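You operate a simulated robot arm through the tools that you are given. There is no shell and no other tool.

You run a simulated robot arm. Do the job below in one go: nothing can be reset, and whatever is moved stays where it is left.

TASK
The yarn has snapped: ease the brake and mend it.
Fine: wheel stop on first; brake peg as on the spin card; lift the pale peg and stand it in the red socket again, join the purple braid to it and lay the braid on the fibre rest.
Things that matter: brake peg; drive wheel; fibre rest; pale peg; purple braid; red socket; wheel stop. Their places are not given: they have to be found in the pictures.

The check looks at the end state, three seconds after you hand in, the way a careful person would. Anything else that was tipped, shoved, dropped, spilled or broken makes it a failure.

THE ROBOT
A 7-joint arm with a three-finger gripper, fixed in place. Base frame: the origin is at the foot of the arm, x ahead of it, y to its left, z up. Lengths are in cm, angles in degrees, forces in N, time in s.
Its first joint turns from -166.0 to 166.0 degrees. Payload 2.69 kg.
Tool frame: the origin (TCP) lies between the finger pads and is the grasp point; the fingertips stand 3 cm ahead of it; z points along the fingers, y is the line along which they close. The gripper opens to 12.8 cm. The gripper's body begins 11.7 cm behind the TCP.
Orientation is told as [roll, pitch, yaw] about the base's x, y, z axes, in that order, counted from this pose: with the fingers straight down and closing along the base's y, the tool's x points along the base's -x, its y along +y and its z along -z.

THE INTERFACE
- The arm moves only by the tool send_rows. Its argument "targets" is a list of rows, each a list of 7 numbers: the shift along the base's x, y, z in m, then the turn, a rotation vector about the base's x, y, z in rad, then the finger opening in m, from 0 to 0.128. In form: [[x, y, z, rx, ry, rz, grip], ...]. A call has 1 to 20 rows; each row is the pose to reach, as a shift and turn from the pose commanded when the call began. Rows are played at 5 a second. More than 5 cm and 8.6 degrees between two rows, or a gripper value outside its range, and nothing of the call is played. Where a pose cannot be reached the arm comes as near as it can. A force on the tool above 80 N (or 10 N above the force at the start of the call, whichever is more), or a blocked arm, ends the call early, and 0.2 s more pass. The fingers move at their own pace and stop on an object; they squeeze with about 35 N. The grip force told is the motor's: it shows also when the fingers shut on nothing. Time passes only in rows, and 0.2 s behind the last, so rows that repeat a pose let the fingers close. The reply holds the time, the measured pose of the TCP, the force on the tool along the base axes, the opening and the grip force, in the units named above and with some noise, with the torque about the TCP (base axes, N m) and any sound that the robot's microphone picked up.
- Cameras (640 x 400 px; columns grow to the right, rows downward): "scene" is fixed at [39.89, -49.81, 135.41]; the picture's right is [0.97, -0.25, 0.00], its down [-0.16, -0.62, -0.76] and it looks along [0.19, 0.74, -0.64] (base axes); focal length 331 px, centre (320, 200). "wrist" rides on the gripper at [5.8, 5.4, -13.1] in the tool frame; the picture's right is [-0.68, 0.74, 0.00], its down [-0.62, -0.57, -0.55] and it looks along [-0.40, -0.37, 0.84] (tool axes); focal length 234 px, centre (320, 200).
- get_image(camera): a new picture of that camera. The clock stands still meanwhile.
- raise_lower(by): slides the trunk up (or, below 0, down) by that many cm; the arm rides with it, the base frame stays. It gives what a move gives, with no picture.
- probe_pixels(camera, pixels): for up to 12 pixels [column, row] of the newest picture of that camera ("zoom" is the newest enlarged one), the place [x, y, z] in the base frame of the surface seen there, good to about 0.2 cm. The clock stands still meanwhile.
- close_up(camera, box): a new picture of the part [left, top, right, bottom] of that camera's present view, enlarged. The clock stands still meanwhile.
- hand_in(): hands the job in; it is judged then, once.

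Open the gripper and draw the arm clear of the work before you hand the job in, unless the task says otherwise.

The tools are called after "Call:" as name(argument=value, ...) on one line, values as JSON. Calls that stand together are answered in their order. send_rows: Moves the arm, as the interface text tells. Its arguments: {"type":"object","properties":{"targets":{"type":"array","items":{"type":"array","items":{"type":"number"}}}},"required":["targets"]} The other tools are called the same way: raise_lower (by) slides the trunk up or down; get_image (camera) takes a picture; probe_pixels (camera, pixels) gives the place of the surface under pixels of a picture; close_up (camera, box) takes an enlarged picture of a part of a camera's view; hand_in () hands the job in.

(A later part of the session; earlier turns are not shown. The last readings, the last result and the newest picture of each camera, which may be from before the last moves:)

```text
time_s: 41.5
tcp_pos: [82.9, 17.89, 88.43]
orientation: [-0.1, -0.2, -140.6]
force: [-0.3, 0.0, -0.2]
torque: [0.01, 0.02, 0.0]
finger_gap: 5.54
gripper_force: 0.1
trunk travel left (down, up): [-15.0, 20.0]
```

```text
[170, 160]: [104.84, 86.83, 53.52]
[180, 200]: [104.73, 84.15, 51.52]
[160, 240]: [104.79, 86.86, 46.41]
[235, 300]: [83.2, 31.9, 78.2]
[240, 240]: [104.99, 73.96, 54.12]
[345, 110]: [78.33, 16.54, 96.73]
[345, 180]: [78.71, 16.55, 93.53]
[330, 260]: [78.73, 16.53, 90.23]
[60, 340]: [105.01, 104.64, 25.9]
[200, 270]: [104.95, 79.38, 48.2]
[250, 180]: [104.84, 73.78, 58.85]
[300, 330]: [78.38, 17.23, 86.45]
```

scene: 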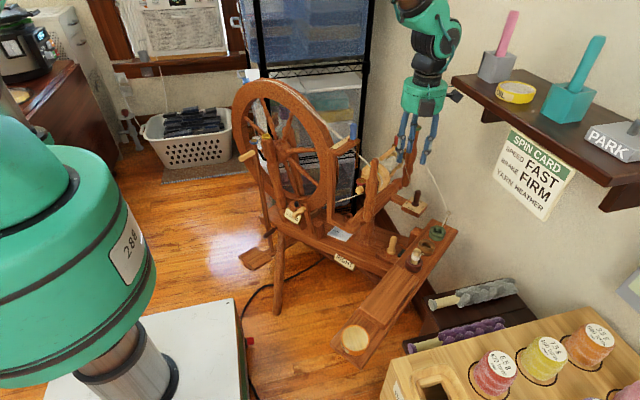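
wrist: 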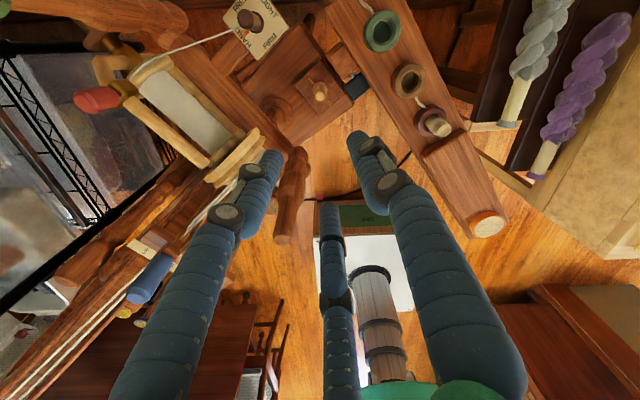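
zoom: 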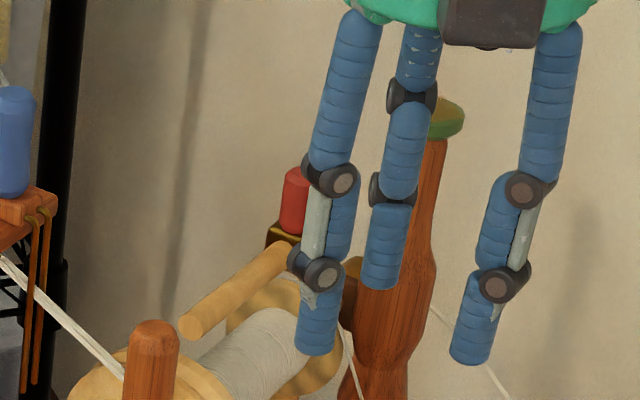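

The wall is at x≈105 and the shelf front edge at x≈84.7 for y<11, z≈109, so I must stay low near the shelf. I zoom on the leader thread running from the flyer to the hook to learn where it passes.

Call:
close_up(camera="scene", box=[410, 150, 460, 230])

Call:
close_up(camera="wrist", box=[60, 0, 320, 180])

```text
5.00 times, centred on (435, 190) of scene
```

zoom: 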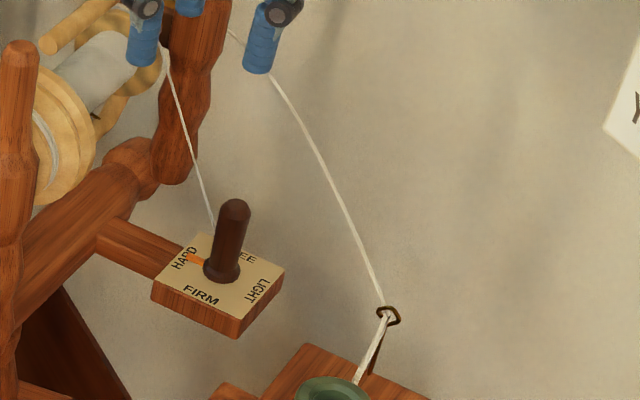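

```text
2.22 times, centred on (190, 90) of wrist
```

zoom: 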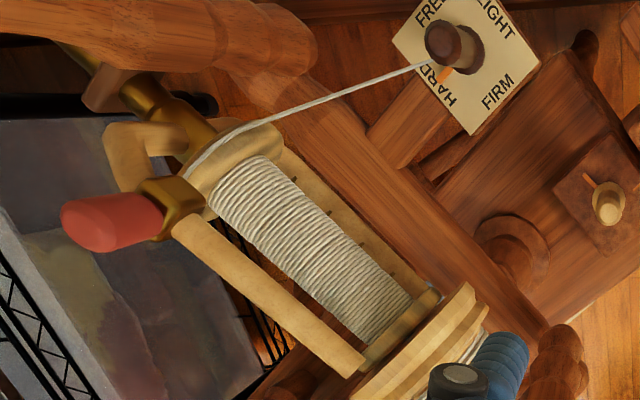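

I probe the leader thread and brake string at several zoomed pixels to see how they pass near the peg.

Call:
close_up(camera="scene", box=[415, 165, 450, 220])

Call:
probe_pixels(camera="zoom", pixels=[[320, 141], [355, 209], [385, 270], [421, 359], [310, 122], [410, 335], [186, 210], [178, 182]])

```text
7.27 times, centred on (432, 192) of scene
```

zoom: 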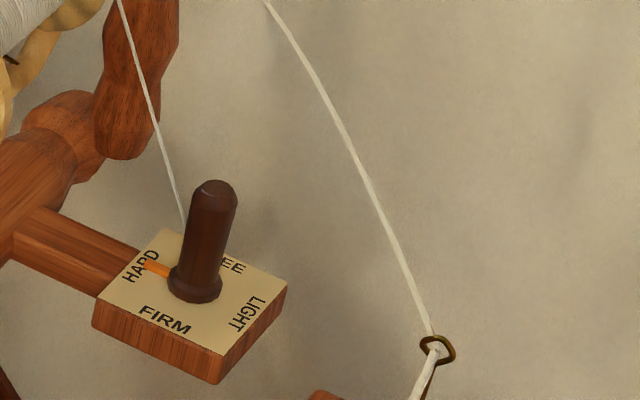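

```text
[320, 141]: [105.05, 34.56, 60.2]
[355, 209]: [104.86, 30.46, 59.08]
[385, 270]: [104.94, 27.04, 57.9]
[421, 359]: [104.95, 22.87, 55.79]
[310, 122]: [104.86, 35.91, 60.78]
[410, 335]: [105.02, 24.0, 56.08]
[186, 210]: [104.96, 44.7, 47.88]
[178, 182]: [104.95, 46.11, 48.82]
```

My pixels missed the thread; at row 141 it is at column ≈337, row 209 ≈ 370, row 270 ≈ 397. I probe those.

Call:
probe_pixels(camera="zoom", pixels=[[337, 120], [338, 122], [362, 180], [363, 182], [396, 255], [397, 257], [417, 300], [418, 302], [445, 345], [424, 345], [298, 50], [299, 52]])

```text
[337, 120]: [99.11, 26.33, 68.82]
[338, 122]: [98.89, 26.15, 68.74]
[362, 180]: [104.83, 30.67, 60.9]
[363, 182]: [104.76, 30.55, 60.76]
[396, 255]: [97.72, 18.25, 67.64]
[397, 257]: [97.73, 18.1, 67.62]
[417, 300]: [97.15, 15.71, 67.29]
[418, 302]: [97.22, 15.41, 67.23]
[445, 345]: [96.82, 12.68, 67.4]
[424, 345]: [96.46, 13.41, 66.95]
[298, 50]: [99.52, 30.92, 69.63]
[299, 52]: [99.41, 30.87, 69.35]
```

The thread passes 5.3 cm from the peg on the wall side at z≈69, so narrow fingers will clear it. I move above the brake peg with a 4 cm opening and yaw ≈ −138.

Call:
send_rows(targets=[[0.03, 0.02, 0, 0, 0, 0.0, 0.04], [0.06, 0.045, 0, 0, 0, 0.02, 0.04], [0.09, 0.07, 0, 0, 0, 0.045, 0.04], [0.109, 0.0876, 0, 0, 0, 0.045, 0.04], [0.109, 0.0876, -0.04, 0, 0, 0.045, 0.04], [0.109, 0.0876, -0.08, 0, 0, 0.045, 0.04], [0.109, 0.0876, -0.12, 0, 0, 0.045, 0.04], [0.109, 0.0876, -0.15, 0, 0, 0.045, 0.04], [0.109, 0.0876, -0.15, 0, 0, 0.045, 0.04]])

Call:
get_image(camera="wrist")

Call:
close_up(camera="scene", box=[360, 110, 480, 220])

```text
time_s: 43.5
tcp_pos: [93.83, 26.75, 73.35]
orientation: [0.1, -0.1, -138.1]
force: [0.9, 0.0, -0.7]
torque: [-0.01, 0.04, 0.01]
finger_gap: 4.0
gripper_force: 0.1
trunk travel left (down, up): [-15.0, 20.0]
```

```text
taken
```

wrist: 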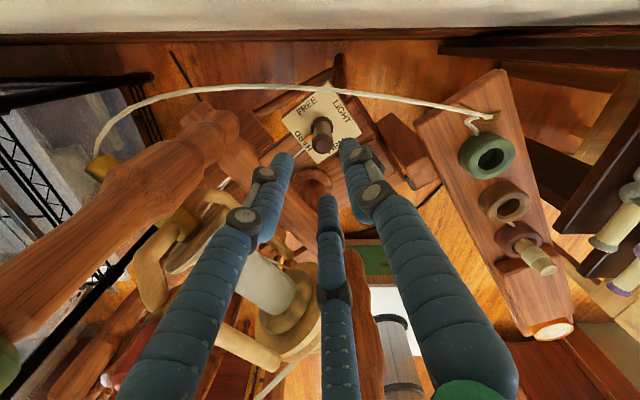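

```text
3.64 times, centred on (420, 165) of scene
```

zoom: 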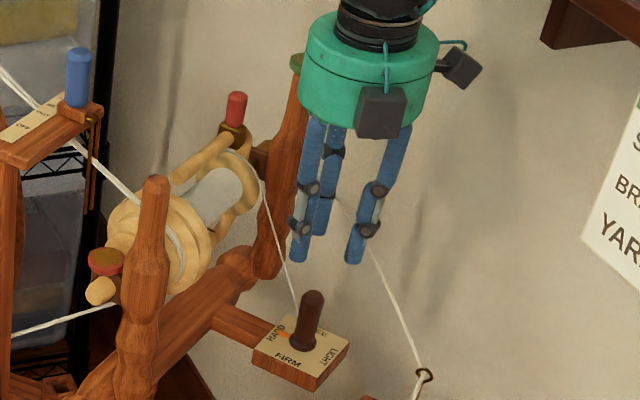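

The peg lies nicely between the fingers. I zoom in and probe the peg top for exact centring.

Call:
close_up(camera="wrist", box=[270, 85, 370, 175])

Call:
probe_pixels(camera="zoom", pixels=[[330, 270], [330, 240], [290, 265], [370, 265], [330, 295], [310, 200], [350, 200], [330, 180], [275, 240], [385, 230]])

```text
4.44 times, centred on (320, 130) of wrist
```

zoom: 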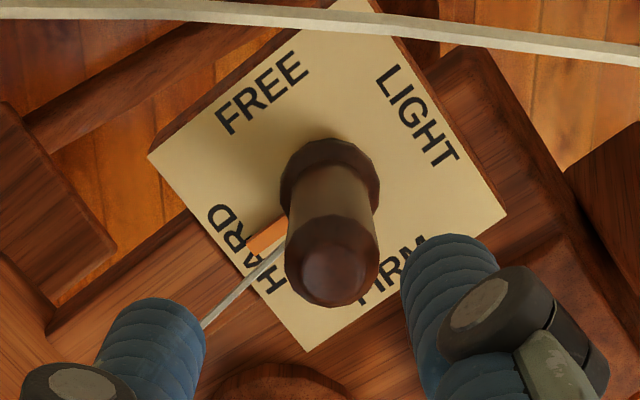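

```text
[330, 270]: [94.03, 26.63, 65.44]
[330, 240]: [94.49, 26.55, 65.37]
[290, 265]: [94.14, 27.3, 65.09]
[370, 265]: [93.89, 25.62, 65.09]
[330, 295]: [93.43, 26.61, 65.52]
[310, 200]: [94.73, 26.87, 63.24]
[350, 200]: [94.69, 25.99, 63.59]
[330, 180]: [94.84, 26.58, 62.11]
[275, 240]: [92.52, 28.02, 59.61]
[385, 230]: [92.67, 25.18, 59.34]
```

Axis refined to (93.87,26.5). I shift −0.2 cm in y, descend to z≈64.3 and close on the peg.

Call:
send_rows(targets=[[0.0, -0.002, -0.03, 0, 0, 0, 0.04], [0.0, -0.002, -0.06, 0, 0, 0, 0.04], [0.0, -0.002, -0.09, 0, 0, 0, 0.04], [0.0, -0.002, -0.09, 0, 0, 0, 0.04]])

Call:
close_up(camera="wrist", box=[240, 85, 400, 225])

Call:
close_up(camera="scene", box=[360, 130, 480, 240])

```text
time_s: 44.5
tcp_pos: [93.86, 26.42, 64.32]
orientation: [0.0, -0.1, -138.1]
force: [0.2, -0.3, -0.6]
torque: [0.01, 0.03, -0.01]
finger_gap: 4.0
gripper_force: 0.1
trunk travel left (down, up): [-15.0, 20.0]
```

```text
2.86 times, centred on (320, 155) of wrist
```

zoom: 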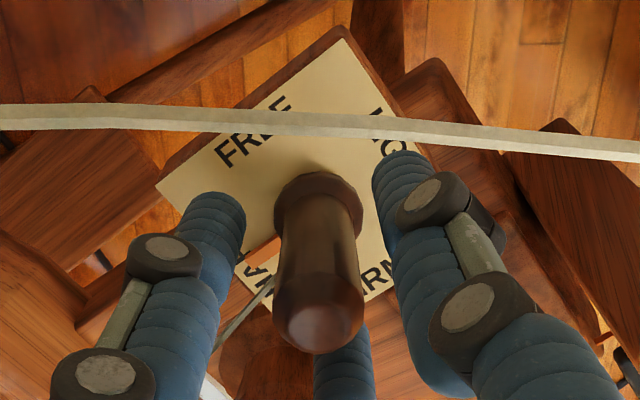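

```text
3.64 times, centred on (420, 185) of scene
```

zoom: 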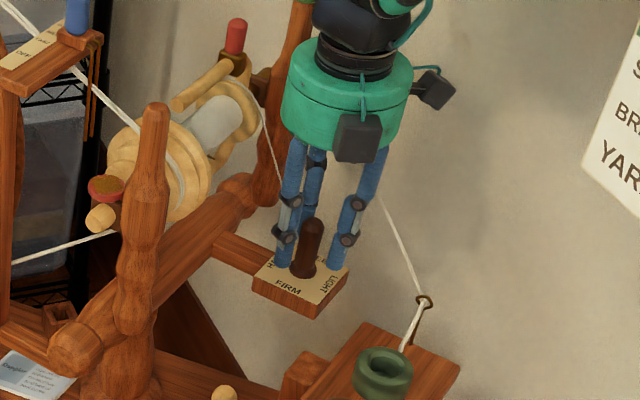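

The peg is centred between the fingers. I close on it.

Call:
send_rows(targets=[[0, 0, 0, 0, 0, 0, 0.025], [0, 0, 0, 0, 0, 0, 0.012], [0, 0, 0, 0, 0, 0, 0.012], [0, 0, 0, 0, 0, 0, 0.012]])

```text
time_s: 45.5
tcp_pos: [93.83, 26.44, 64.39]
orientation: [0.0, -0.1, -138.1]
force: [4.0, 2.7, -4.0]
torque: [0.05, -0.1, -0.03]
finger_gap: 2.11
gripper_force: 44.3
trunk travel left (down, up): [-15.0, 20.0]
```

Gripped cleanly (gap 2.1, little side force). I turn counter-clockwise 45° in small steps.

Call:
send_rows(targets=[[0, 0, 0, 0, 0, 0.1, 0.012], [0, 0, 0, 0, 0, 0.2, 0.012], [0, 0, 0, 0, 0, 0.3, 0.012], [0, 0, 0, 0, 0, 0.4, 0.012], [0, 0, 0, 0, 0, 0.5, 0.012], [0, 0, 0, 0, 0, 0.6, 0.012], [0, 0, 0, 0, 0, 0.7, 0.012], [0, 0, 0, 0, 0, 0.785, 0.012], [0, 0, 0, 0, 0, 0.785, 0.012]])

Call:
close_up(camera="wrist", box=[240, 85, 400, 225])

Call:
close_up(camera="scene", box=[360, 130, 480, 240])

```text
time_s: 47.5
tcp_pos: [93.93, 26.5, 64.45]
orientation: [0.0, -0.2, -93.0]
force: [21.5, 2.6, -9.1]
torque: [-0.02, -0.61, -0.02]
finger_gap: 2.05
gripper_force: 45.2
trunk travel left (down, up): [-15.0, 20.0]
```

```text
2.86 times, centred on (320, 155) of wrist
```

zoom: 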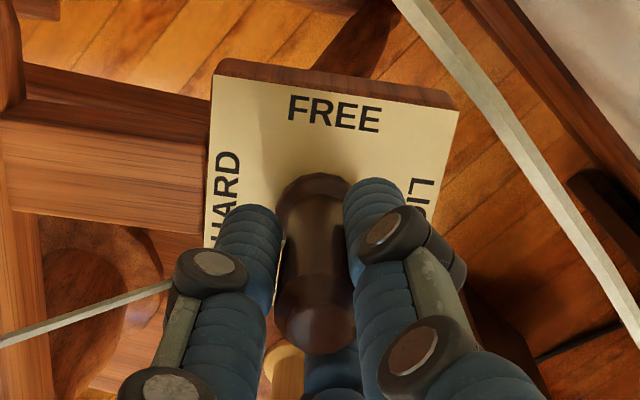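

```text
3.64 times, centred on (420, 185) of scene
```

zoom: 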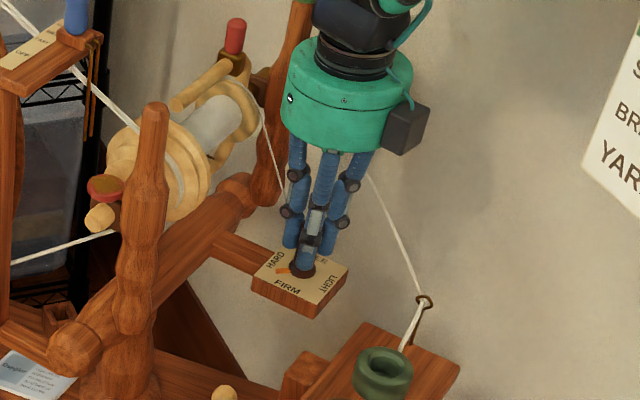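

The orange pointer is now midway between HARD and FIRM. I open, swing the hand back 45° around the peg, and re-grip.

Call:
send_rows(targets=[[0, 0, 0, 0, 0, 0, 0.03], [0, 0, 0, 0, 0, 0, 0.04], [0.001, 0, 0, 0, 0, -0.1, 0.04], [0.001, 0, 0, 0, 0, -0.2, 0.04], [0.001, 0, 0, 0, 0, -0.3, 0.04], [0.001, 0, 0, 0, 0, -0.4, 0.04], [0.001, 0, 0, 0, 0, -0.5, 0.04], [0.001, 0, 0, 0, 0, -0.6, 0.04], [0.001, 0, 0, 0, 0, -0.7, 0.04], [0.001, 0, 0, 0, 0, -0.785, 0.04], [0.001, 0, 0, 0, 0, -0.785, 0.04]])

Call:
close_up(camera="wrist", box=[240, 85, 400, 225])

Call:
close_up(camera="scene", box=[390, 180, 440, 220])

```text
time_s: 49.9
tcp_pos: [94.04, 26.31, 64.48]
orientation: [0.1, -0.2, -138.2]
force: [0.6, 0.7, 0.4]
torque: [0.03, 0.01, 0.04]
finger_gap: 3.99
gripper_force: 0.1
trunk travel left (down, up): [-15.0, 20.0]
```

```text
2.86 times, centred on (320, 155) of wrist
```

zoom: 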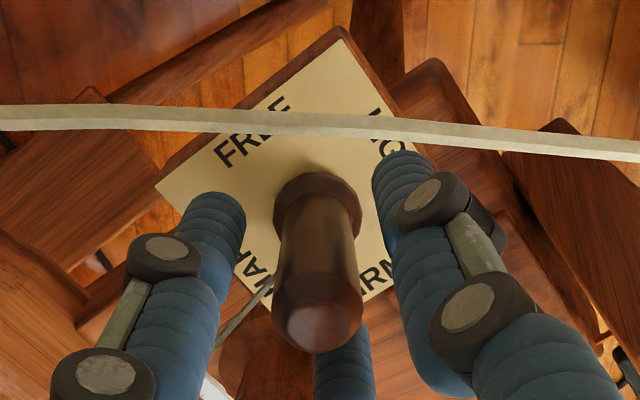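

```text
10.00 times, centred on (415, 200) of scene
```

zoom: 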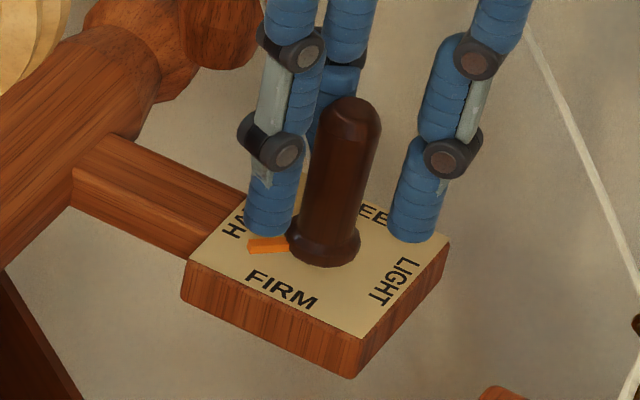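

The pointer stays midway. I probe its tip for the exact angle, then re-grip and turn on.

Call:
probe_pixels(camera="zoom", pixels=[[256, 246], [275, 244], [285, 243]])

Call:
send_rows(targets=[[-0.001, 0.001, 0, 0, 0, 0, 0.04], [-0.001, 0.001, 0, 0, 0, 0, 0.025], [-0.001, 0.001, 0, 0, 0, 0, 0.012], [-0.001, 0.001, 0, 0, 0, 0, 0.012], [-0.001, 0.001, 0, 0, 0, 0, 0.012]])

```text
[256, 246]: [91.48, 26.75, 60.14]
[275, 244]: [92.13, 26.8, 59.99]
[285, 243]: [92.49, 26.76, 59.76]
```

```text
time_s: 51.1
tcp_pos: [93.85, 26.49, 64.37]
orientation: [0.0, 0.0, -138.1]
force: [6.7, -4.3, -4.1]
torque: [-0.17, -0.21, 0.03]
finger_gap: 2.1
gripper_force: 44.7
trunk travel left (down, up): [-15.0, 20.0]
```

Pointer at ≈174°, FIRM at ≈218°: I turn another 44°.

Call:
send_rows(targets=[[0, 0, 0, 0, 0, 0.1, 0.012], [0, 0, 0, 0, 0, 0.2, 0.012], [0, 0, 0, 0, 0, 0.3, 0.012], [0, 0, 0, 0, 0, 0.4, 0.012], [0, 0, 0, 0, 0, 0.5, 0.012], [0, 0, 0, 0, 0, 0.6, 0.012], [0, 0, 0, 0, 0, 0.7, 0.012], [0, 0, 0, 0, 0, 0.77, 0.012], [0, 0, 0, 0, 0, 0.77, 0.012]])

Call:
close_up(camera="scene", box=[390, 180, 440, 220])

Call:
probe_pixels(camera="zoom", pixels=[[290, 270], [285, 280], [295, 262], [280, 285], [282, 290], [300, 258]])

```text
time_s: 53.1
tcp_pos: [94.0, 26.5, 64.4]
orientation: [0.1, -0.1, -93.9]
force: [17.7, -5.4, -7.1]
torque: [-0.23, -0.53, 0.02]
finger_gap: 2.01
gripper_force: 44.7
trunk travel left (down, up): [-15.0, 20.0]
```

```text
10.00 times, centred on (415, 200) of scene
```

zoom: 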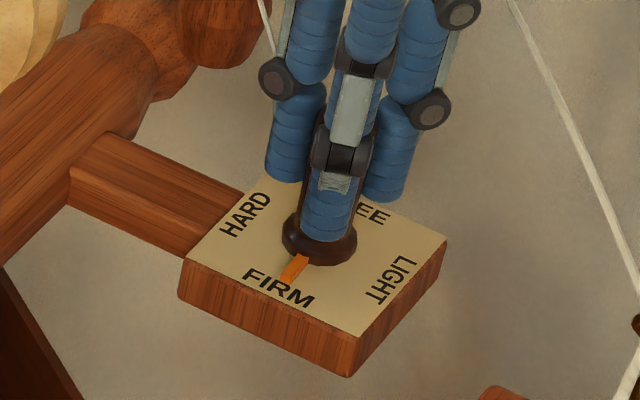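

```text
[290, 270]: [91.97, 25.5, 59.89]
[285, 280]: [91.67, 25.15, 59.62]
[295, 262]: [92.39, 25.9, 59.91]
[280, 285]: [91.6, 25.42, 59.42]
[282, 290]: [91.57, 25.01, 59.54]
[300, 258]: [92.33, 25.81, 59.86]
```

The pointer now points at the middle of FIRM. I release, rise straight up, and check the dial and the tension sign.

Call:
send_rows(targets=[[-0.001, 0, 0, 0, 0, 0, 0.025], [-0.001, 0, 0, 0, 0, 0, 0.04], [-0.001, 0, 0, 0, 0, 0, 0.04], [-0.001, 0, 0.03, 0, 0, 0, 0.04], [-0.001, 0, 0.06, 0, 0, 0, 0.04], [-0.001, 0, 0.1, 0, 0, 0, 0.04], [-0.001, 0, 0.14, 0, 0, 0, 0.04], [-0.001, 0, 0.18, 0, 0, 0, 0.04], [-0.001, 0, 0.21, 0, 0, 0, 0.04]])

Call:
close_up(camera="scene", box=[390, 180, 440, 220])

Call:
close_up(camera="scene", box=[260, 180, 440, 290])

Call:
get_image(camera="wrist")

```text
time_s: 55.1
tcp_pos: [93.66, 26.53, 85.4]
orientation: [-0.2, -0.2, -94.1]
force: [0.0, 0.2, -0.7]
torque: [0.0, 0.01, 0.0]
finger_gap: 3.97
gripper_force: 0.0
trunk travel left (down, up): [-15.0, 20.0]
```

```text
10.00 times, centred on (415, 200) of scene
```

zoom: 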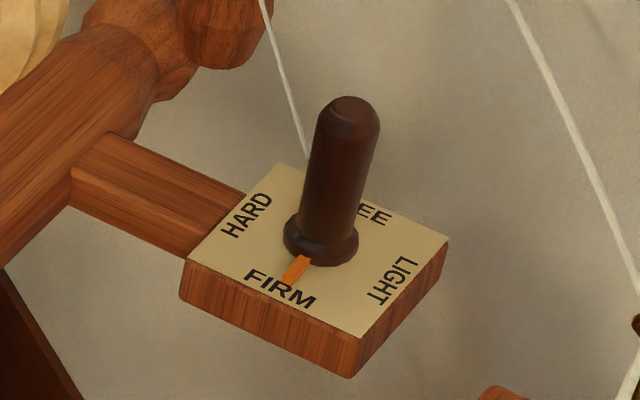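

```text
3.56 times, centred on (350, 235) of scene
```

zoom: 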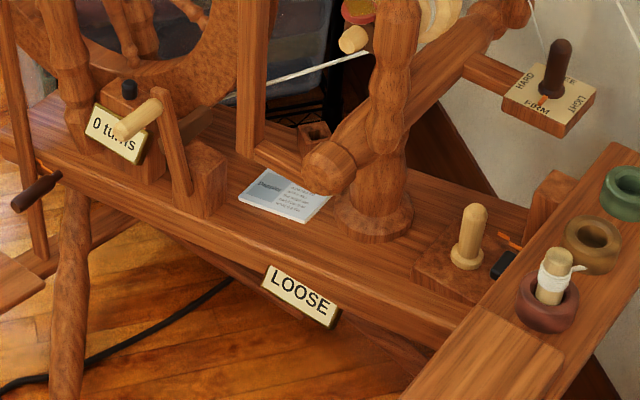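

```text
taken
```

wrist: 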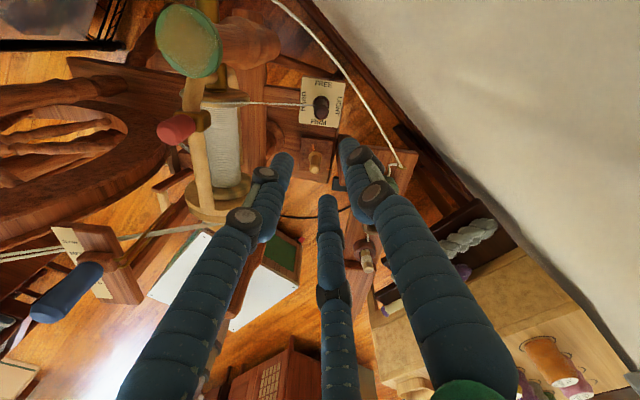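

FIRM is set, but the sign shows LOOSE again: the slight side load nudged the mother-of-all. I go back over the tension knob at (82.95,17.9) to retune it, with a 5 cm opening.

Call:
send_rows(targets=[[-0.03, -0.025, 0, 0, 0, 0, 0.05], [-0.06, -0.05, 0, 0, 0, 0, 0.05], [-0.09, -0.075, 0, 0, 0, 0, 0.05], [-0.107, -0.0865, -0.01, 0, 0, 0, 0.05], [-0.107, -0.0865, -0.05, 0, 0, 0, 0.05], [-0.107, -0.0865, -0.09, 0, 0, 0, 0.05], [-0.107, -0.0865, -0.13, 0, 0, 0, 0.05], [-0.107, -0.0865, -0.17, 0, 0, 0, 0.05], [-0.107, -0.0865, -0.21, 0, 0, 0, 0.05], [-0.107, -0.0865, -0.245, 0, 0, 0, 0.05], [-0.107, -0.0865, -0.245, 0, 0, 0, 0.05]])

Call:
close_up(camera="wrist", box=[240, 85, 400, 225])

```text
time_s: 57.5
tcp_pos: [83.02, 18.03, 60.85]
orientation: [-0.1, -0.2, -94.1]
force: [0.2, 0.6, 0.3]
torque: [0.01, 0.05, -0.02]
finger_gap: 5.01
gripper_force: 0.1
trunk travel left (down, up): [-15.0, 20.0]
```

```text
2.86 times, centred on (320, 155) of wrist
```

zoom: 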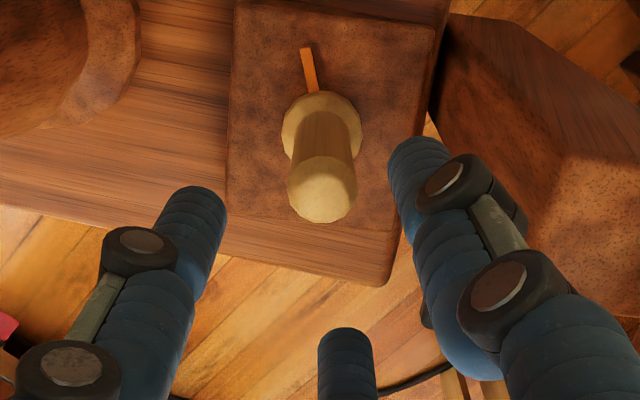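

The knob pointer is at about 53° now (the original was ≈35°). I descend, grip, and turn clockwise about 20°.

Call:
send_rows(targets=[[-0.0005, -0.001, -0.03, 0, 0, 0, 0.05], [-0.0005, -0.001, -0.06, 0, 0, 0, 0.05], [-0.0005, -0.001, -0.075, 0, 0, 0, 0.05], [-0.0005, -0.001, -0.075, 0, 0, 0, 0.03], [-0.0005, -0.001, -0.075, 0, 0, 0, 0.015], [-0.0005, -0.001, -0.075, 0, 0, 0, 0.015], [-0.0005, -0.001, -0.075, 0, 0, 0, 0.015]])

Call:
send_rows(targets=[[0, 0, 0, 0, 0, -0.1, 0.015], [0, 0, 0, 0, 0, -0.2, 0.015], [0, 0, 0, 0, 0, -0.3, 0.015], [0, 0, 0, 0, 0, -0.36, 0.015], [0, 0, 0, 0, 0, -0.36, 0.015]])

Call:
close_up(camera="scene", box=[260, 180, 440, 290])

Call:
close_up(camera="wrist", box=[240, 85, 400, 225])

```text
time_s: 59.1
tcp_pos: [83.01, 17.81, 53.46]
orientation: [0.1, -0.1, -94.0]
force: [-1.8, -0.7, 4.0]
torque: [0.0, 0.09, -0.03]
finger_gap: 2.21
gripper_force: 5.2
trunk travel left (down, up): [-15.0, 20.0]
```

```text
time_s: 60.3
tcp_pos: [82.92, 17.86, 53.41]
orientation: [-0.1, -0.1, -114.6]
force: [-0.9, 5.4, -0.7]
torque: [0.22, 0.04, 0.0]
finger_gap: 2.13
gripper_force: 44.8
trunk travel left (down, up): [-15.0, 20.0]
```

```text
3.56 times, centred on (350, 235) of scene
```

zoom: 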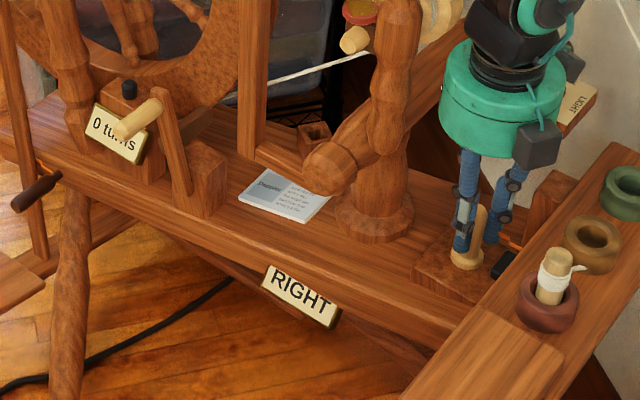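

```text
2.86 times, centred on (320, 155) of wrist
```

zoom: 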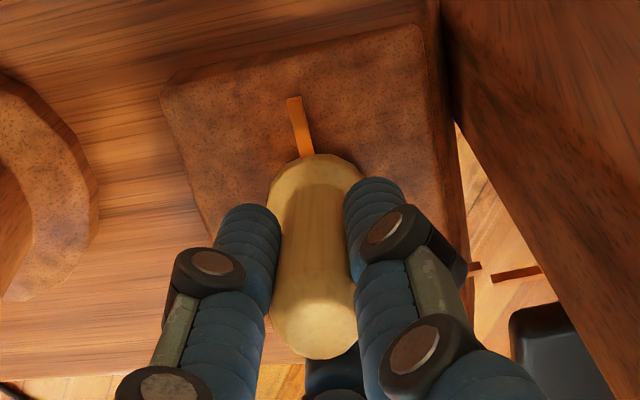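

RIGHT again with the pointer at about 31–33°. I release and rise to z≈80.

Call:
send_rows(targets=[[0, 0, 0, 0, 0, 0, 0.03], [0, 0, 0, 0, 0, 0, 0.05], [0, 0, 0, 0, 0, 0, 0.05], [0, 0, 0.04, 0, 0, 0, 0.05], [0, 0, 0.08, 0, 0, 0, 0.05], [0, 0, 0.12, 0, 0, 0, 0.05], [0, 0, 0.16, 0, 0, 0, 0.05], [0, 0, 0.2, 0, 0, 0, 0.05], [0, 0, 0.24, 0, 0, 0, 0.05], [0, 0, 0.28, 0, 0, 0, 0.05]])

Call:
get_image(camera="wrist")

Call:
close_up(camera="scene", box=[260, 180, 440, 290])

Call:
close_up(camera="scene", box=[390, 180, 440, 220])

```text
time_s: 62.5
tcp_pos: [82.94, 17.74, 81.33]
orientation: [0.0, -0.2, -114.6]
force: [0.4, 0.8, -0.7]
torque: [0.04, -0.02, -0.01]
finger_gap: 5.0
gripper_force: 0.0
trunk travel left (down, up): [-15.0, 20.0]
```

```text
taken
```

wrist: 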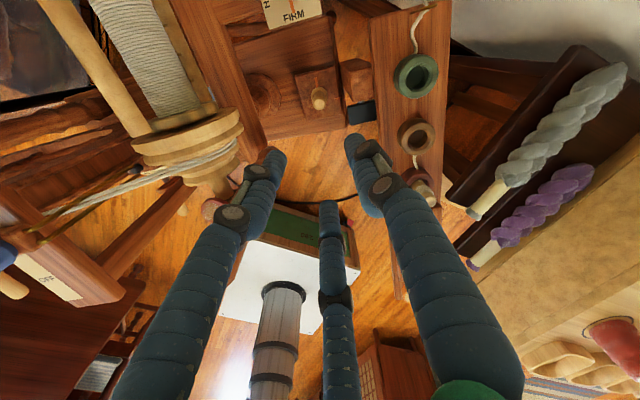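

```text
3.56 times, centred on (350, 235) of scene
```

zoom: 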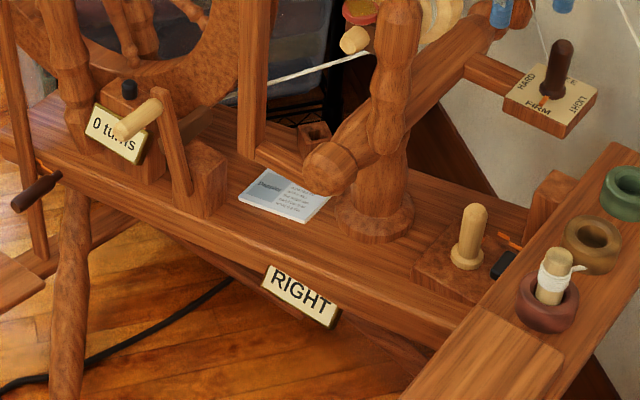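

```text
10.00 times, centred on (415, 200) of scene
```

zoom: 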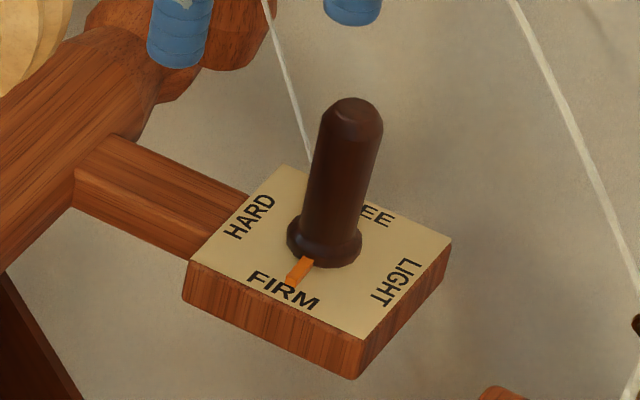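

Brake on FIRM, tension RIGHT, wheel stop on. Now the pale peg in the red socket: I zoom and probe it finely, and the shelf underside for clearance.

Call:
close_up(camera="scene", box=[400, 240, 430, 275])

Call:
probe_pixels(camera="zoom", pixels=[[300, 100], [320, 90], [340, 100], [320, 115], [290, 150], [350, 150], [300, 210], [320, 230], [240, 220], [390, 230], [310, 270], [300, 330]])

Call:
get_image(camera="scene")

Call:
probe_pixels(camera="scene", pixels=[[456, 90], [500, 115], [488, 115], [488, 122], [560, 152], [605, 183], [618, 195], [540, 150], [520, 93], [570, 105], [610, 140], [495, 65]])

```text
11.43 times, centred on (415, 258) of scene
```

zoom: 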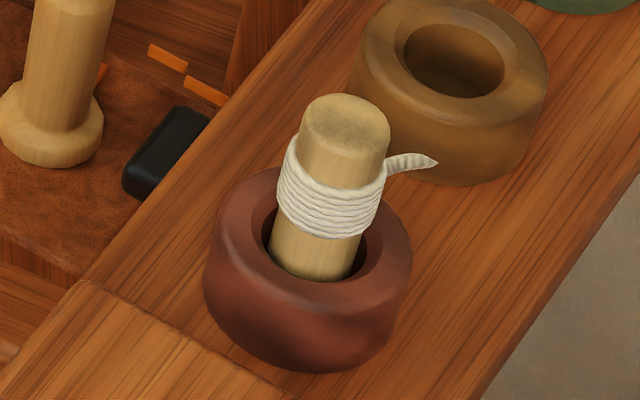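

```text
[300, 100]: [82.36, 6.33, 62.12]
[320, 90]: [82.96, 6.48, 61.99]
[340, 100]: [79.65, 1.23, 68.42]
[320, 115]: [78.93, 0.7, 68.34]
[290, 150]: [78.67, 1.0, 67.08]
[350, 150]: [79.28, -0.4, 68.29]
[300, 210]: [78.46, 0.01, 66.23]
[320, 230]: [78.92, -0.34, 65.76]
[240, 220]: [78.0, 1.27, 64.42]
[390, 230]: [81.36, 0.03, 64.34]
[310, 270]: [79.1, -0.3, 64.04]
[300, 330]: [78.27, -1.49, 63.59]
```

```text
taken
```

scene: 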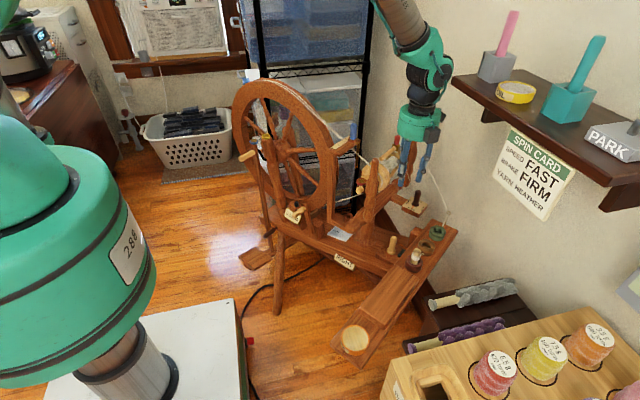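

```text
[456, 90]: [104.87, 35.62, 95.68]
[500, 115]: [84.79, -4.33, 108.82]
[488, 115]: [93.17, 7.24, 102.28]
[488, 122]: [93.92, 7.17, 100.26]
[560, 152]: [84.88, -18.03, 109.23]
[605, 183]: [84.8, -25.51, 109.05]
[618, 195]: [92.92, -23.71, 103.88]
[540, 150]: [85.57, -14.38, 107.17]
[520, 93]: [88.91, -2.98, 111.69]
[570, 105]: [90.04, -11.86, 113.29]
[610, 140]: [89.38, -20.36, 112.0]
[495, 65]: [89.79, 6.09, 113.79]
```

I check the upper arm joint's reach relative to the shelf by probing its right edge in the newest scene picture.

Call:
probe_pixels(camera="scene", pixels=[[450, 65], [447, 78], [440, 45], [425, 40], [440, 100], [435, 110], [445, 55], [430, 85], [410, 40], [390, 5], [400, 20], [420, 60]])

Call:
close_up(camera="scene", box=[360, 0, 480, 150])

```text
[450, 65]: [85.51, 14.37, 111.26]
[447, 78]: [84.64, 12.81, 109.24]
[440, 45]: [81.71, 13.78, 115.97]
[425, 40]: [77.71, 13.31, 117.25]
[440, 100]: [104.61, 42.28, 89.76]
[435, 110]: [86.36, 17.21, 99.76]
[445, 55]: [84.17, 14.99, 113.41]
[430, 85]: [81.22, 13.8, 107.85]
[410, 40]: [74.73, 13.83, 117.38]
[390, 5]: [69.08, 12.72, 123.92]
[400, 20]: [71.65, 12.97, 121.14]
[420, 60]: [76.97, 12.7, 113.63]
```

```text
2.67 times, centred on (420, 75) of scene
```

zoom: 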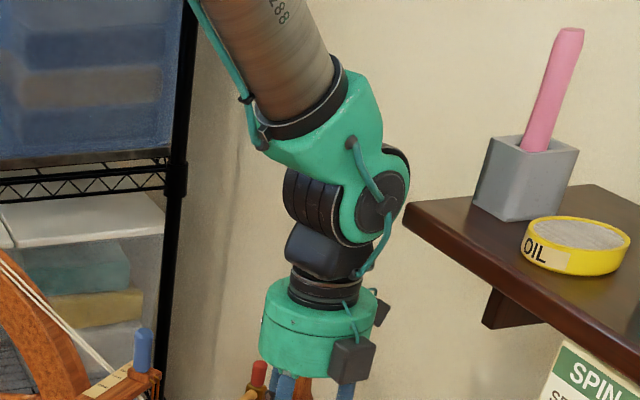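

The wrist joint reaches about 3.5 cm beyond the TCP in x; with TCP x ≤ 80 it clears the shelf edge (84.7). I move over the pale peg at (79.3,0.5), going −x first, turning yaw to −45 so no finger lies over the yarn tail.

Call:
send_rows(targets=[[-0.025, -0.005, 0, 0, 0, 0.135, 0.045], [-0.042, -0.02, 0, 0, 0, 0.27, 0.045], [-0.045, -0.05, 0, 0, 0, 0.405, 0.045], [-0.045, -0.08, 0, 0, 0, 0.54, 0.045], [-0.045, -0.11, -0.015, 0, 0, 0.675, 0.045], [-0.045, -0.135, -0.03, 0, 0, 0.81, 0.045], [-0.042, -0.155, -0.05, 0, 0, 0.945, 0.045], [-0.038, -0.168, -0.07, 0, 0, 1.08, 0.045], [-0.0364, -0.1724, -0.08, 0, 0, 1.215, 0.045], [-0.0364, -0.1724, -0.08, 0, 0, 1.215, 0.045]])

Call:
get_image(camera="wrist")

Call:
close_up(camera="scene", box=[340, 100, 520, 280])

```text
time_s: 64.7
tcp_pos: [79.46, 0.55, 73.43]
orientation: [-0.1, 0.0, -45.0]
force: [0.3, -0.1, -0.3]
torque: [0.0, -0.02, -0.01]
finger_gap: 4.53
gripper_force: 0.1
trunk travel left (down, up): [-15.0, 20.0]
```

```text
taken
```

wrist: 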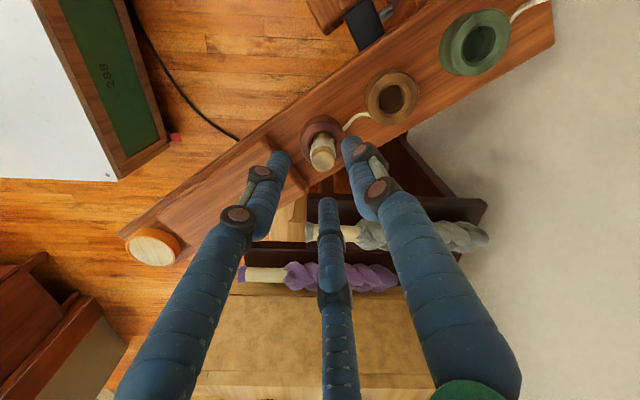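

```text
2.22 times, centred on (430, 190) of scene
```

zoom: 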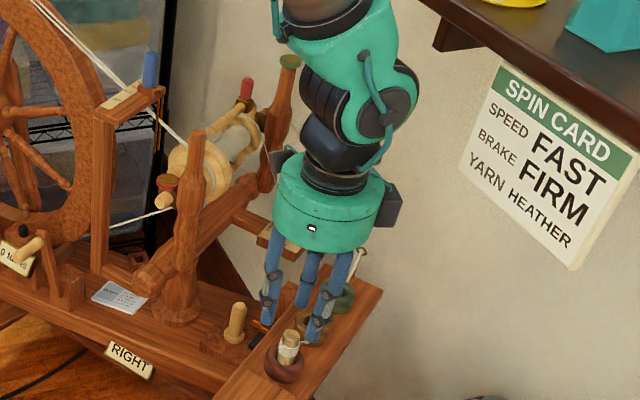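

The peg is at wrist (322,155) with its tail running up-right. I zoom in to check finger positions and probe the peg top.

Call:
close_up(camera="wrist", box=[250, 90, 400, 210])

Call:
probe_pixels(camera="zoom", pixels=[[310, 260], [290, 255], [330, 255], [312, 275], [310, 240], [312, 215], [370, 110], [400, 90], [340, 150], [280, 130], [340, 110], [300, 100]])

```text
3.33 times, centred on (325, 150) of wrist
```

zoom: 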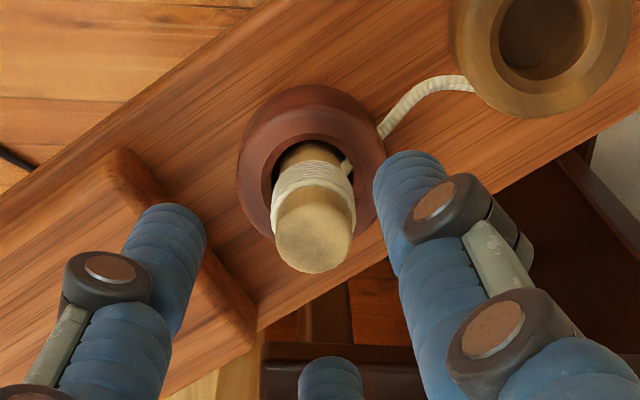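

```text
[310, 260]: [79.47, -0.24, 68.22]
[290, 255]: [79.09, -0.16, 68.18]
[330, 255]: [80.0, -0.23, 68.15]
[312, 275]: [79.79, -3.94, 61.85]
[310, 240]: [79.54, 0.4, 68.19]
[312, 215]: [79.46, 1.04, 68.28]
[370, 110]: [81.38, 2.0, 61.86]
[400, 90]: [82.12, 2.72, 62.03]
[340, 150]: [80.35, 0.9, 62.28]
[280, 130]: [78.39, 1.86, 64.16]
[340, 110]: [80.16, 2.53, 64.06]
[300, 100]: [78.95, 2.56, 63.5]
```

Peg top centre is at (79.55,0.4,68.2). I centre, descend to z≈67.9 so tips stay just above the ring (64.4), and close.

Call:
send_rows(targets=[[0.0007, -0.001, -0.02, 0, 0, 0, 0.045], [0.0007, -0.001, -0.04, 0, 0, 0, 0.045], [0.0007, -0.001, -0.055, 0, 0, 0, 0.045], [0.0007, -0.001, -0.055, 0, 0, 0, 0.03], [0.0007, -0.001, -0.055, 0, 0, 0, 0.012], [0.0007, -0.001, -0.055, 0, 0, 0, 0.012], [0.0007, -0.001, -0.055, 0, 0, 0, 0.012]])

Call:
close_up(camera="wrist", box=[250, 110, 400, 230])

Call:
close_up(camera="scene", box=[380, 200, 460, 290])

```text
time_s: 66.3
tcp_pos: [79.38, 0.35, 67.83]
orientation: [0.0, -0.1, -45.0]
force: [0.5, 0.3, 1.3]
torque: [0.0, -0.01, -0.01]
finger_gap: 1.79
gripper_force: 34.8
trunk travel left (down, up): [-15.0, 20.0]
```

```text
3.33 times, centred on (325, 170) of wrist
```

zoom: 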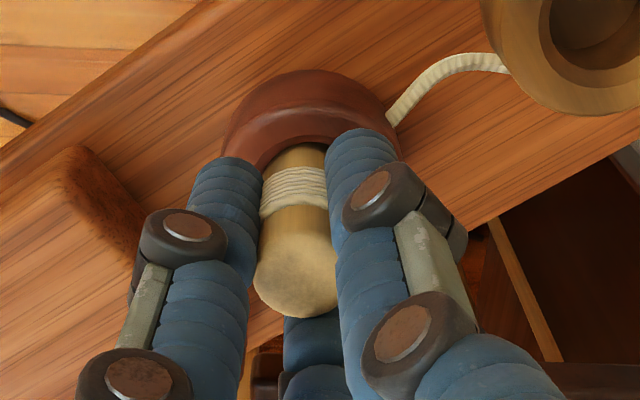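

```text
4.44 times, centred on (420, 245) of scene
```

zoom: 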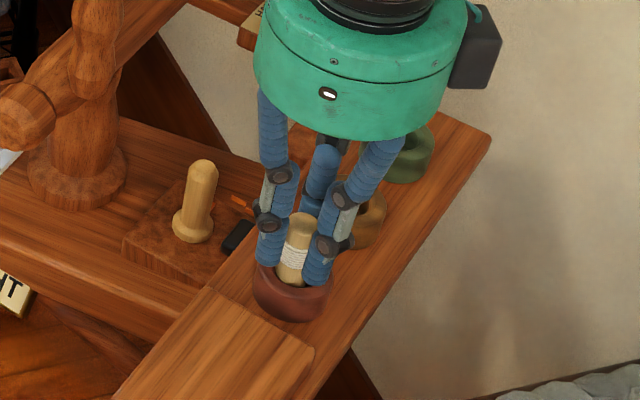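

Gripped (gap 1.8, 35 N). I lift straight up 8 cm and look.

Call:
send_rows(targets=[[0, 0, 0.01, 0, 0, 0, 0.012], [0, 0, 0.025, 0, 0, 0, 0.012], [0, 0, 0.04, 0, 0, 0, 0.012], [0, 0, 0.06, 0, 0, 0, 0.012], [0, 0, 0.08, 0, 0, 0, 0.012], [0, 0, 0.08, 0, 0, 0, 0.012]])

Call:
get_image(camera="wrist")

Call:
close_up(camera="scene", box=[360, 160, 480, 290])

```text
time_s: 67.7
tcp_pos: [79.33, 0.51, 75.96]
orientation: [0.0, -0.1, -44.9]
force: [-0.2, -0.1, 0.2]
torque: [0.01, -0.02, 0.02]
finger_gap: 1.77
gripper_force: 35.0
trunk travel left (down, up): [-15.0, 20.0]
```

```text
taken
```

wrist: 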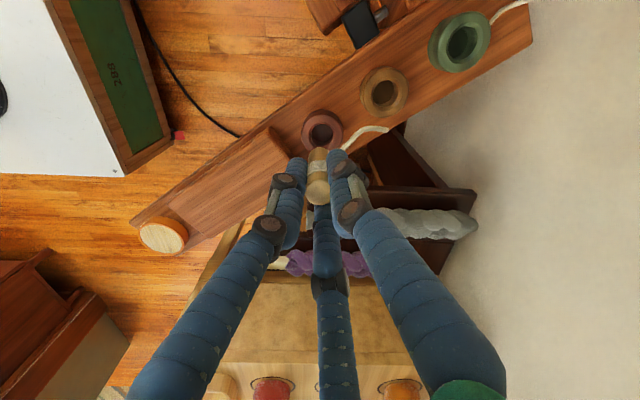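

```text
3.08 times, centred on (420, 225) of scene
```

zoom: 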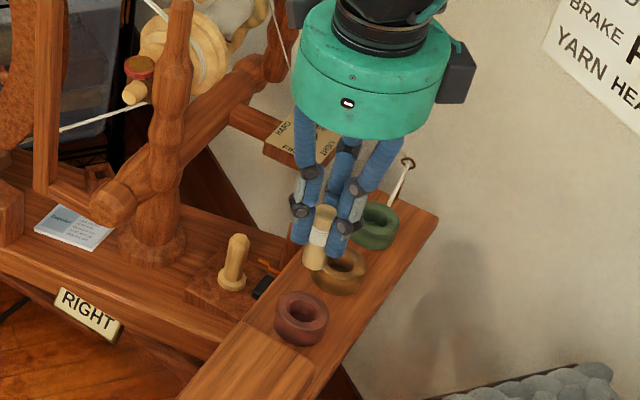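

The peg is clear of the socket with its yarn. I lower it straight back to where it stood, slowly.

Call:
send_rows(targets=[[0, 0, 0, 0, 0, 0, 0.012], [0, 0, -0.015, 0, 0, 0, 0.012], [0, 0, -0.03, 0, 0, 0, 0.012], [0, 0, -0.04, 0, 0, 0, 0.012], [0, 0, -0.05, 0, 0, 0, 0.012], [0, 0, -0.06, 0, 0, 0, 0.012], [0, 0, -0.068, 0, 0, 0, 0.012], [0, 0, -0.075, 0, 0, 0, 0.012], [0, 0, -0.08, 0, 0, 0, 0.012], [0, 0, -0.08, 0, 0, 0, 0.012]])

Call:
close_up(camera="scene", box=[380, 200, 460, 290])

Call:
close_up(camera="wrist", box=[250, 110, 400, 230])

```text
time_s: 69.9
tcp_pos: [79.37, 0.49, 67.87]
orientation: [0.1, -0.1, -45.0]
force: [-0.4, -0.4, 3.9]
torque: [0.06, 0.03, 0.02]
finger_gap: 1.78
gripper_force: 35.0
trunk travel left (down, up): [-15.0, 20.0]
```

```text
4.44 times, centred on (420, 245) of scene
```

zoom: 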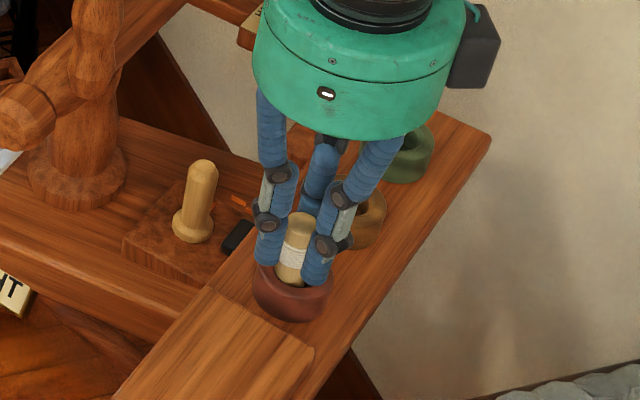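

```text
3.33 times, centred on (325, 170) of wrist
```

zoom: 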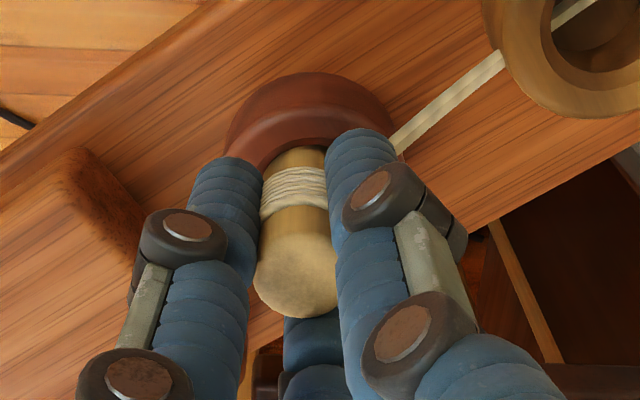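

The yarn now runs straight from the peg through the brown and green rings: the lift registered. The peg touches bottom (3.9 N), so I release and rise.

Call:
send_rows(targets=[[0, 0, 0, 0, 0, 0, 0.025], [0, 0, 0, 0, 0, 0, 0.045], [0, 0, 0, 0, 0, 0, 0.045], [0, 0, 0.03, 0, 0, 0, 0.045], [0, 0, 0.06, 0, 0, 0, 0.045], [0, 0, 0.08, 0, 0, 0, 0.045]])

Call:
get_image(camera="wrist")

Call:
close_up(camera="scene", box=[380, 210, 470, 280])

Call:
close_up(camera="scene", box=[320, 210, 540, 370])

```text
time_s: 71.3
tcp_pos: [79.32, 0.46, 75.97]
orientation: [-0.1, -0.1, -45.0]
force: [0.1, -0.2, -0.3]
torque: [-0.02, -0.01, 0.01]
finger_gap: 4.52
gripper_force: 0.0
trunk travel left (down, up): [-15.0, 20.0]
```

```text
taken
```

wrist: 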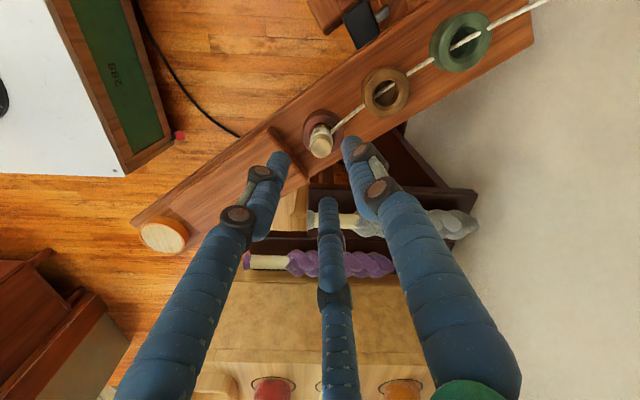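

```text
5.71 times, centred on (425, 245) of scene
```

zoom: 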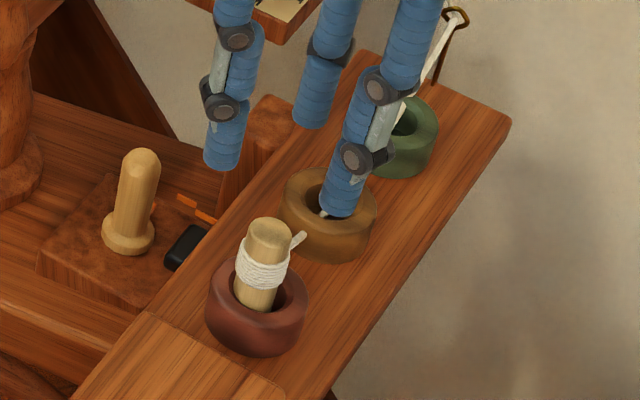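

```text
2.50 times, centred on (430, 290) of scene
```

zoom: 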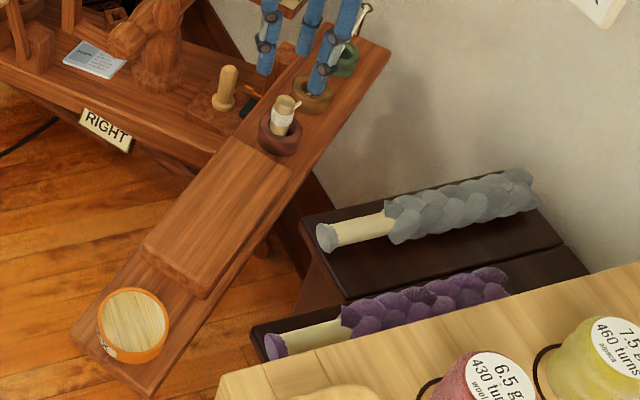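

The peg stands again and the leader is whole. Now the purple braid: I zoom in on it and the fibre rest and probe their geometry.

Call:
close_up(camera="scene", box=[390, 270, 550, 370])

Call:
probe_pixels(camera="zoom", pixels=[[78, 308], [130, 290], [180, 278], [200, 260], [250, 245], [330, 225], [400, 215], [450, 185], [240, 290], [150, 305], [60, 290], [300, 175]])

Call:
close_up(camera="wrist", box=[220, 190, 480, 300])

Call:
probe_pixels(camera="wrist", pixels=[[248, 262], [265, 262], [283, 262], [300, 262], [360, 264], [385, 264], [395, 266], [315, 290], [300, 240], [420, 225], [470, 225], [330, 310]])

```text
4.00 times, centred on (470, 320) of scene
```

zoom: 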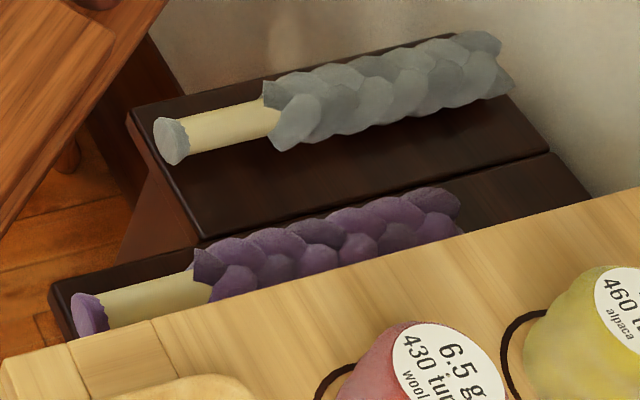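

```text
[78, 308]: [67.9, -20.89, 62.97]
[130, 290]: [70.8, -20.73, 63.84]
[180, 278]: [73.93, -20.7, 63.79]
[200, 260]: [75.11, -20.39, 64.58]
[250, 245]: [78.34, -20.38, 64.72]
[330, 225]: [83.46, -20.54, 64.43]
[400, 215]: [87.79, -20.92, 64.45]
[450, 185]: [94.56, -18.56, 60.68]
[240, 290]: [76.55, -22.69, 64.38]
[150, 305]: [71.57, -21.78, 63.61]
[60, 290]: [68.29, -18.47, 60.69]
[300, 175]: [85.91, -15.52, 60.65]
```

```text
2.46 times, centred on (350, 245) of wrist
```

zoom: 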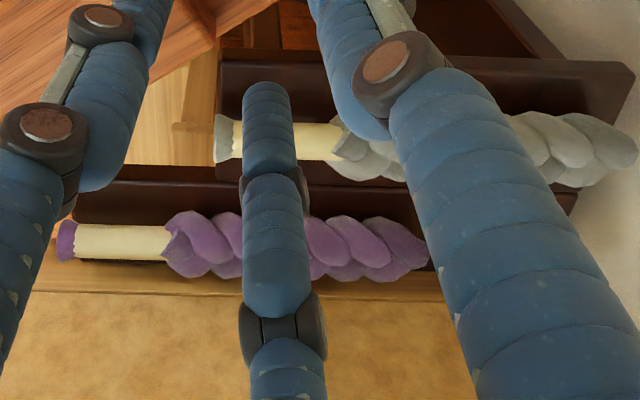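

```text
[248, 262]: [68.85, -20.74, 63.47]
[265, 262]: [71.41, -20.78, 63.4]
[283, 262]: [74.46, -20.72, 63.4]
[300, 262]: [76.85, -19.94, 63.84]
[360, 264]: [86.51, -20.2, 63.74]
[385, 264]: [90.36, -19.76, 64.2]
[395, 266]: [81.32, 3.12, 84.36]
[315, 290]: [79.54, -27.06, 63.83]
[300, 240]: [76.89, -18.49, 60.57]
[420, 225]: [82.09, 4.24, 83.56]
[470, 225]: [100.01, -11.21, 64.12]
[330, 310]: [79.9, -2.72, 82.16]
```

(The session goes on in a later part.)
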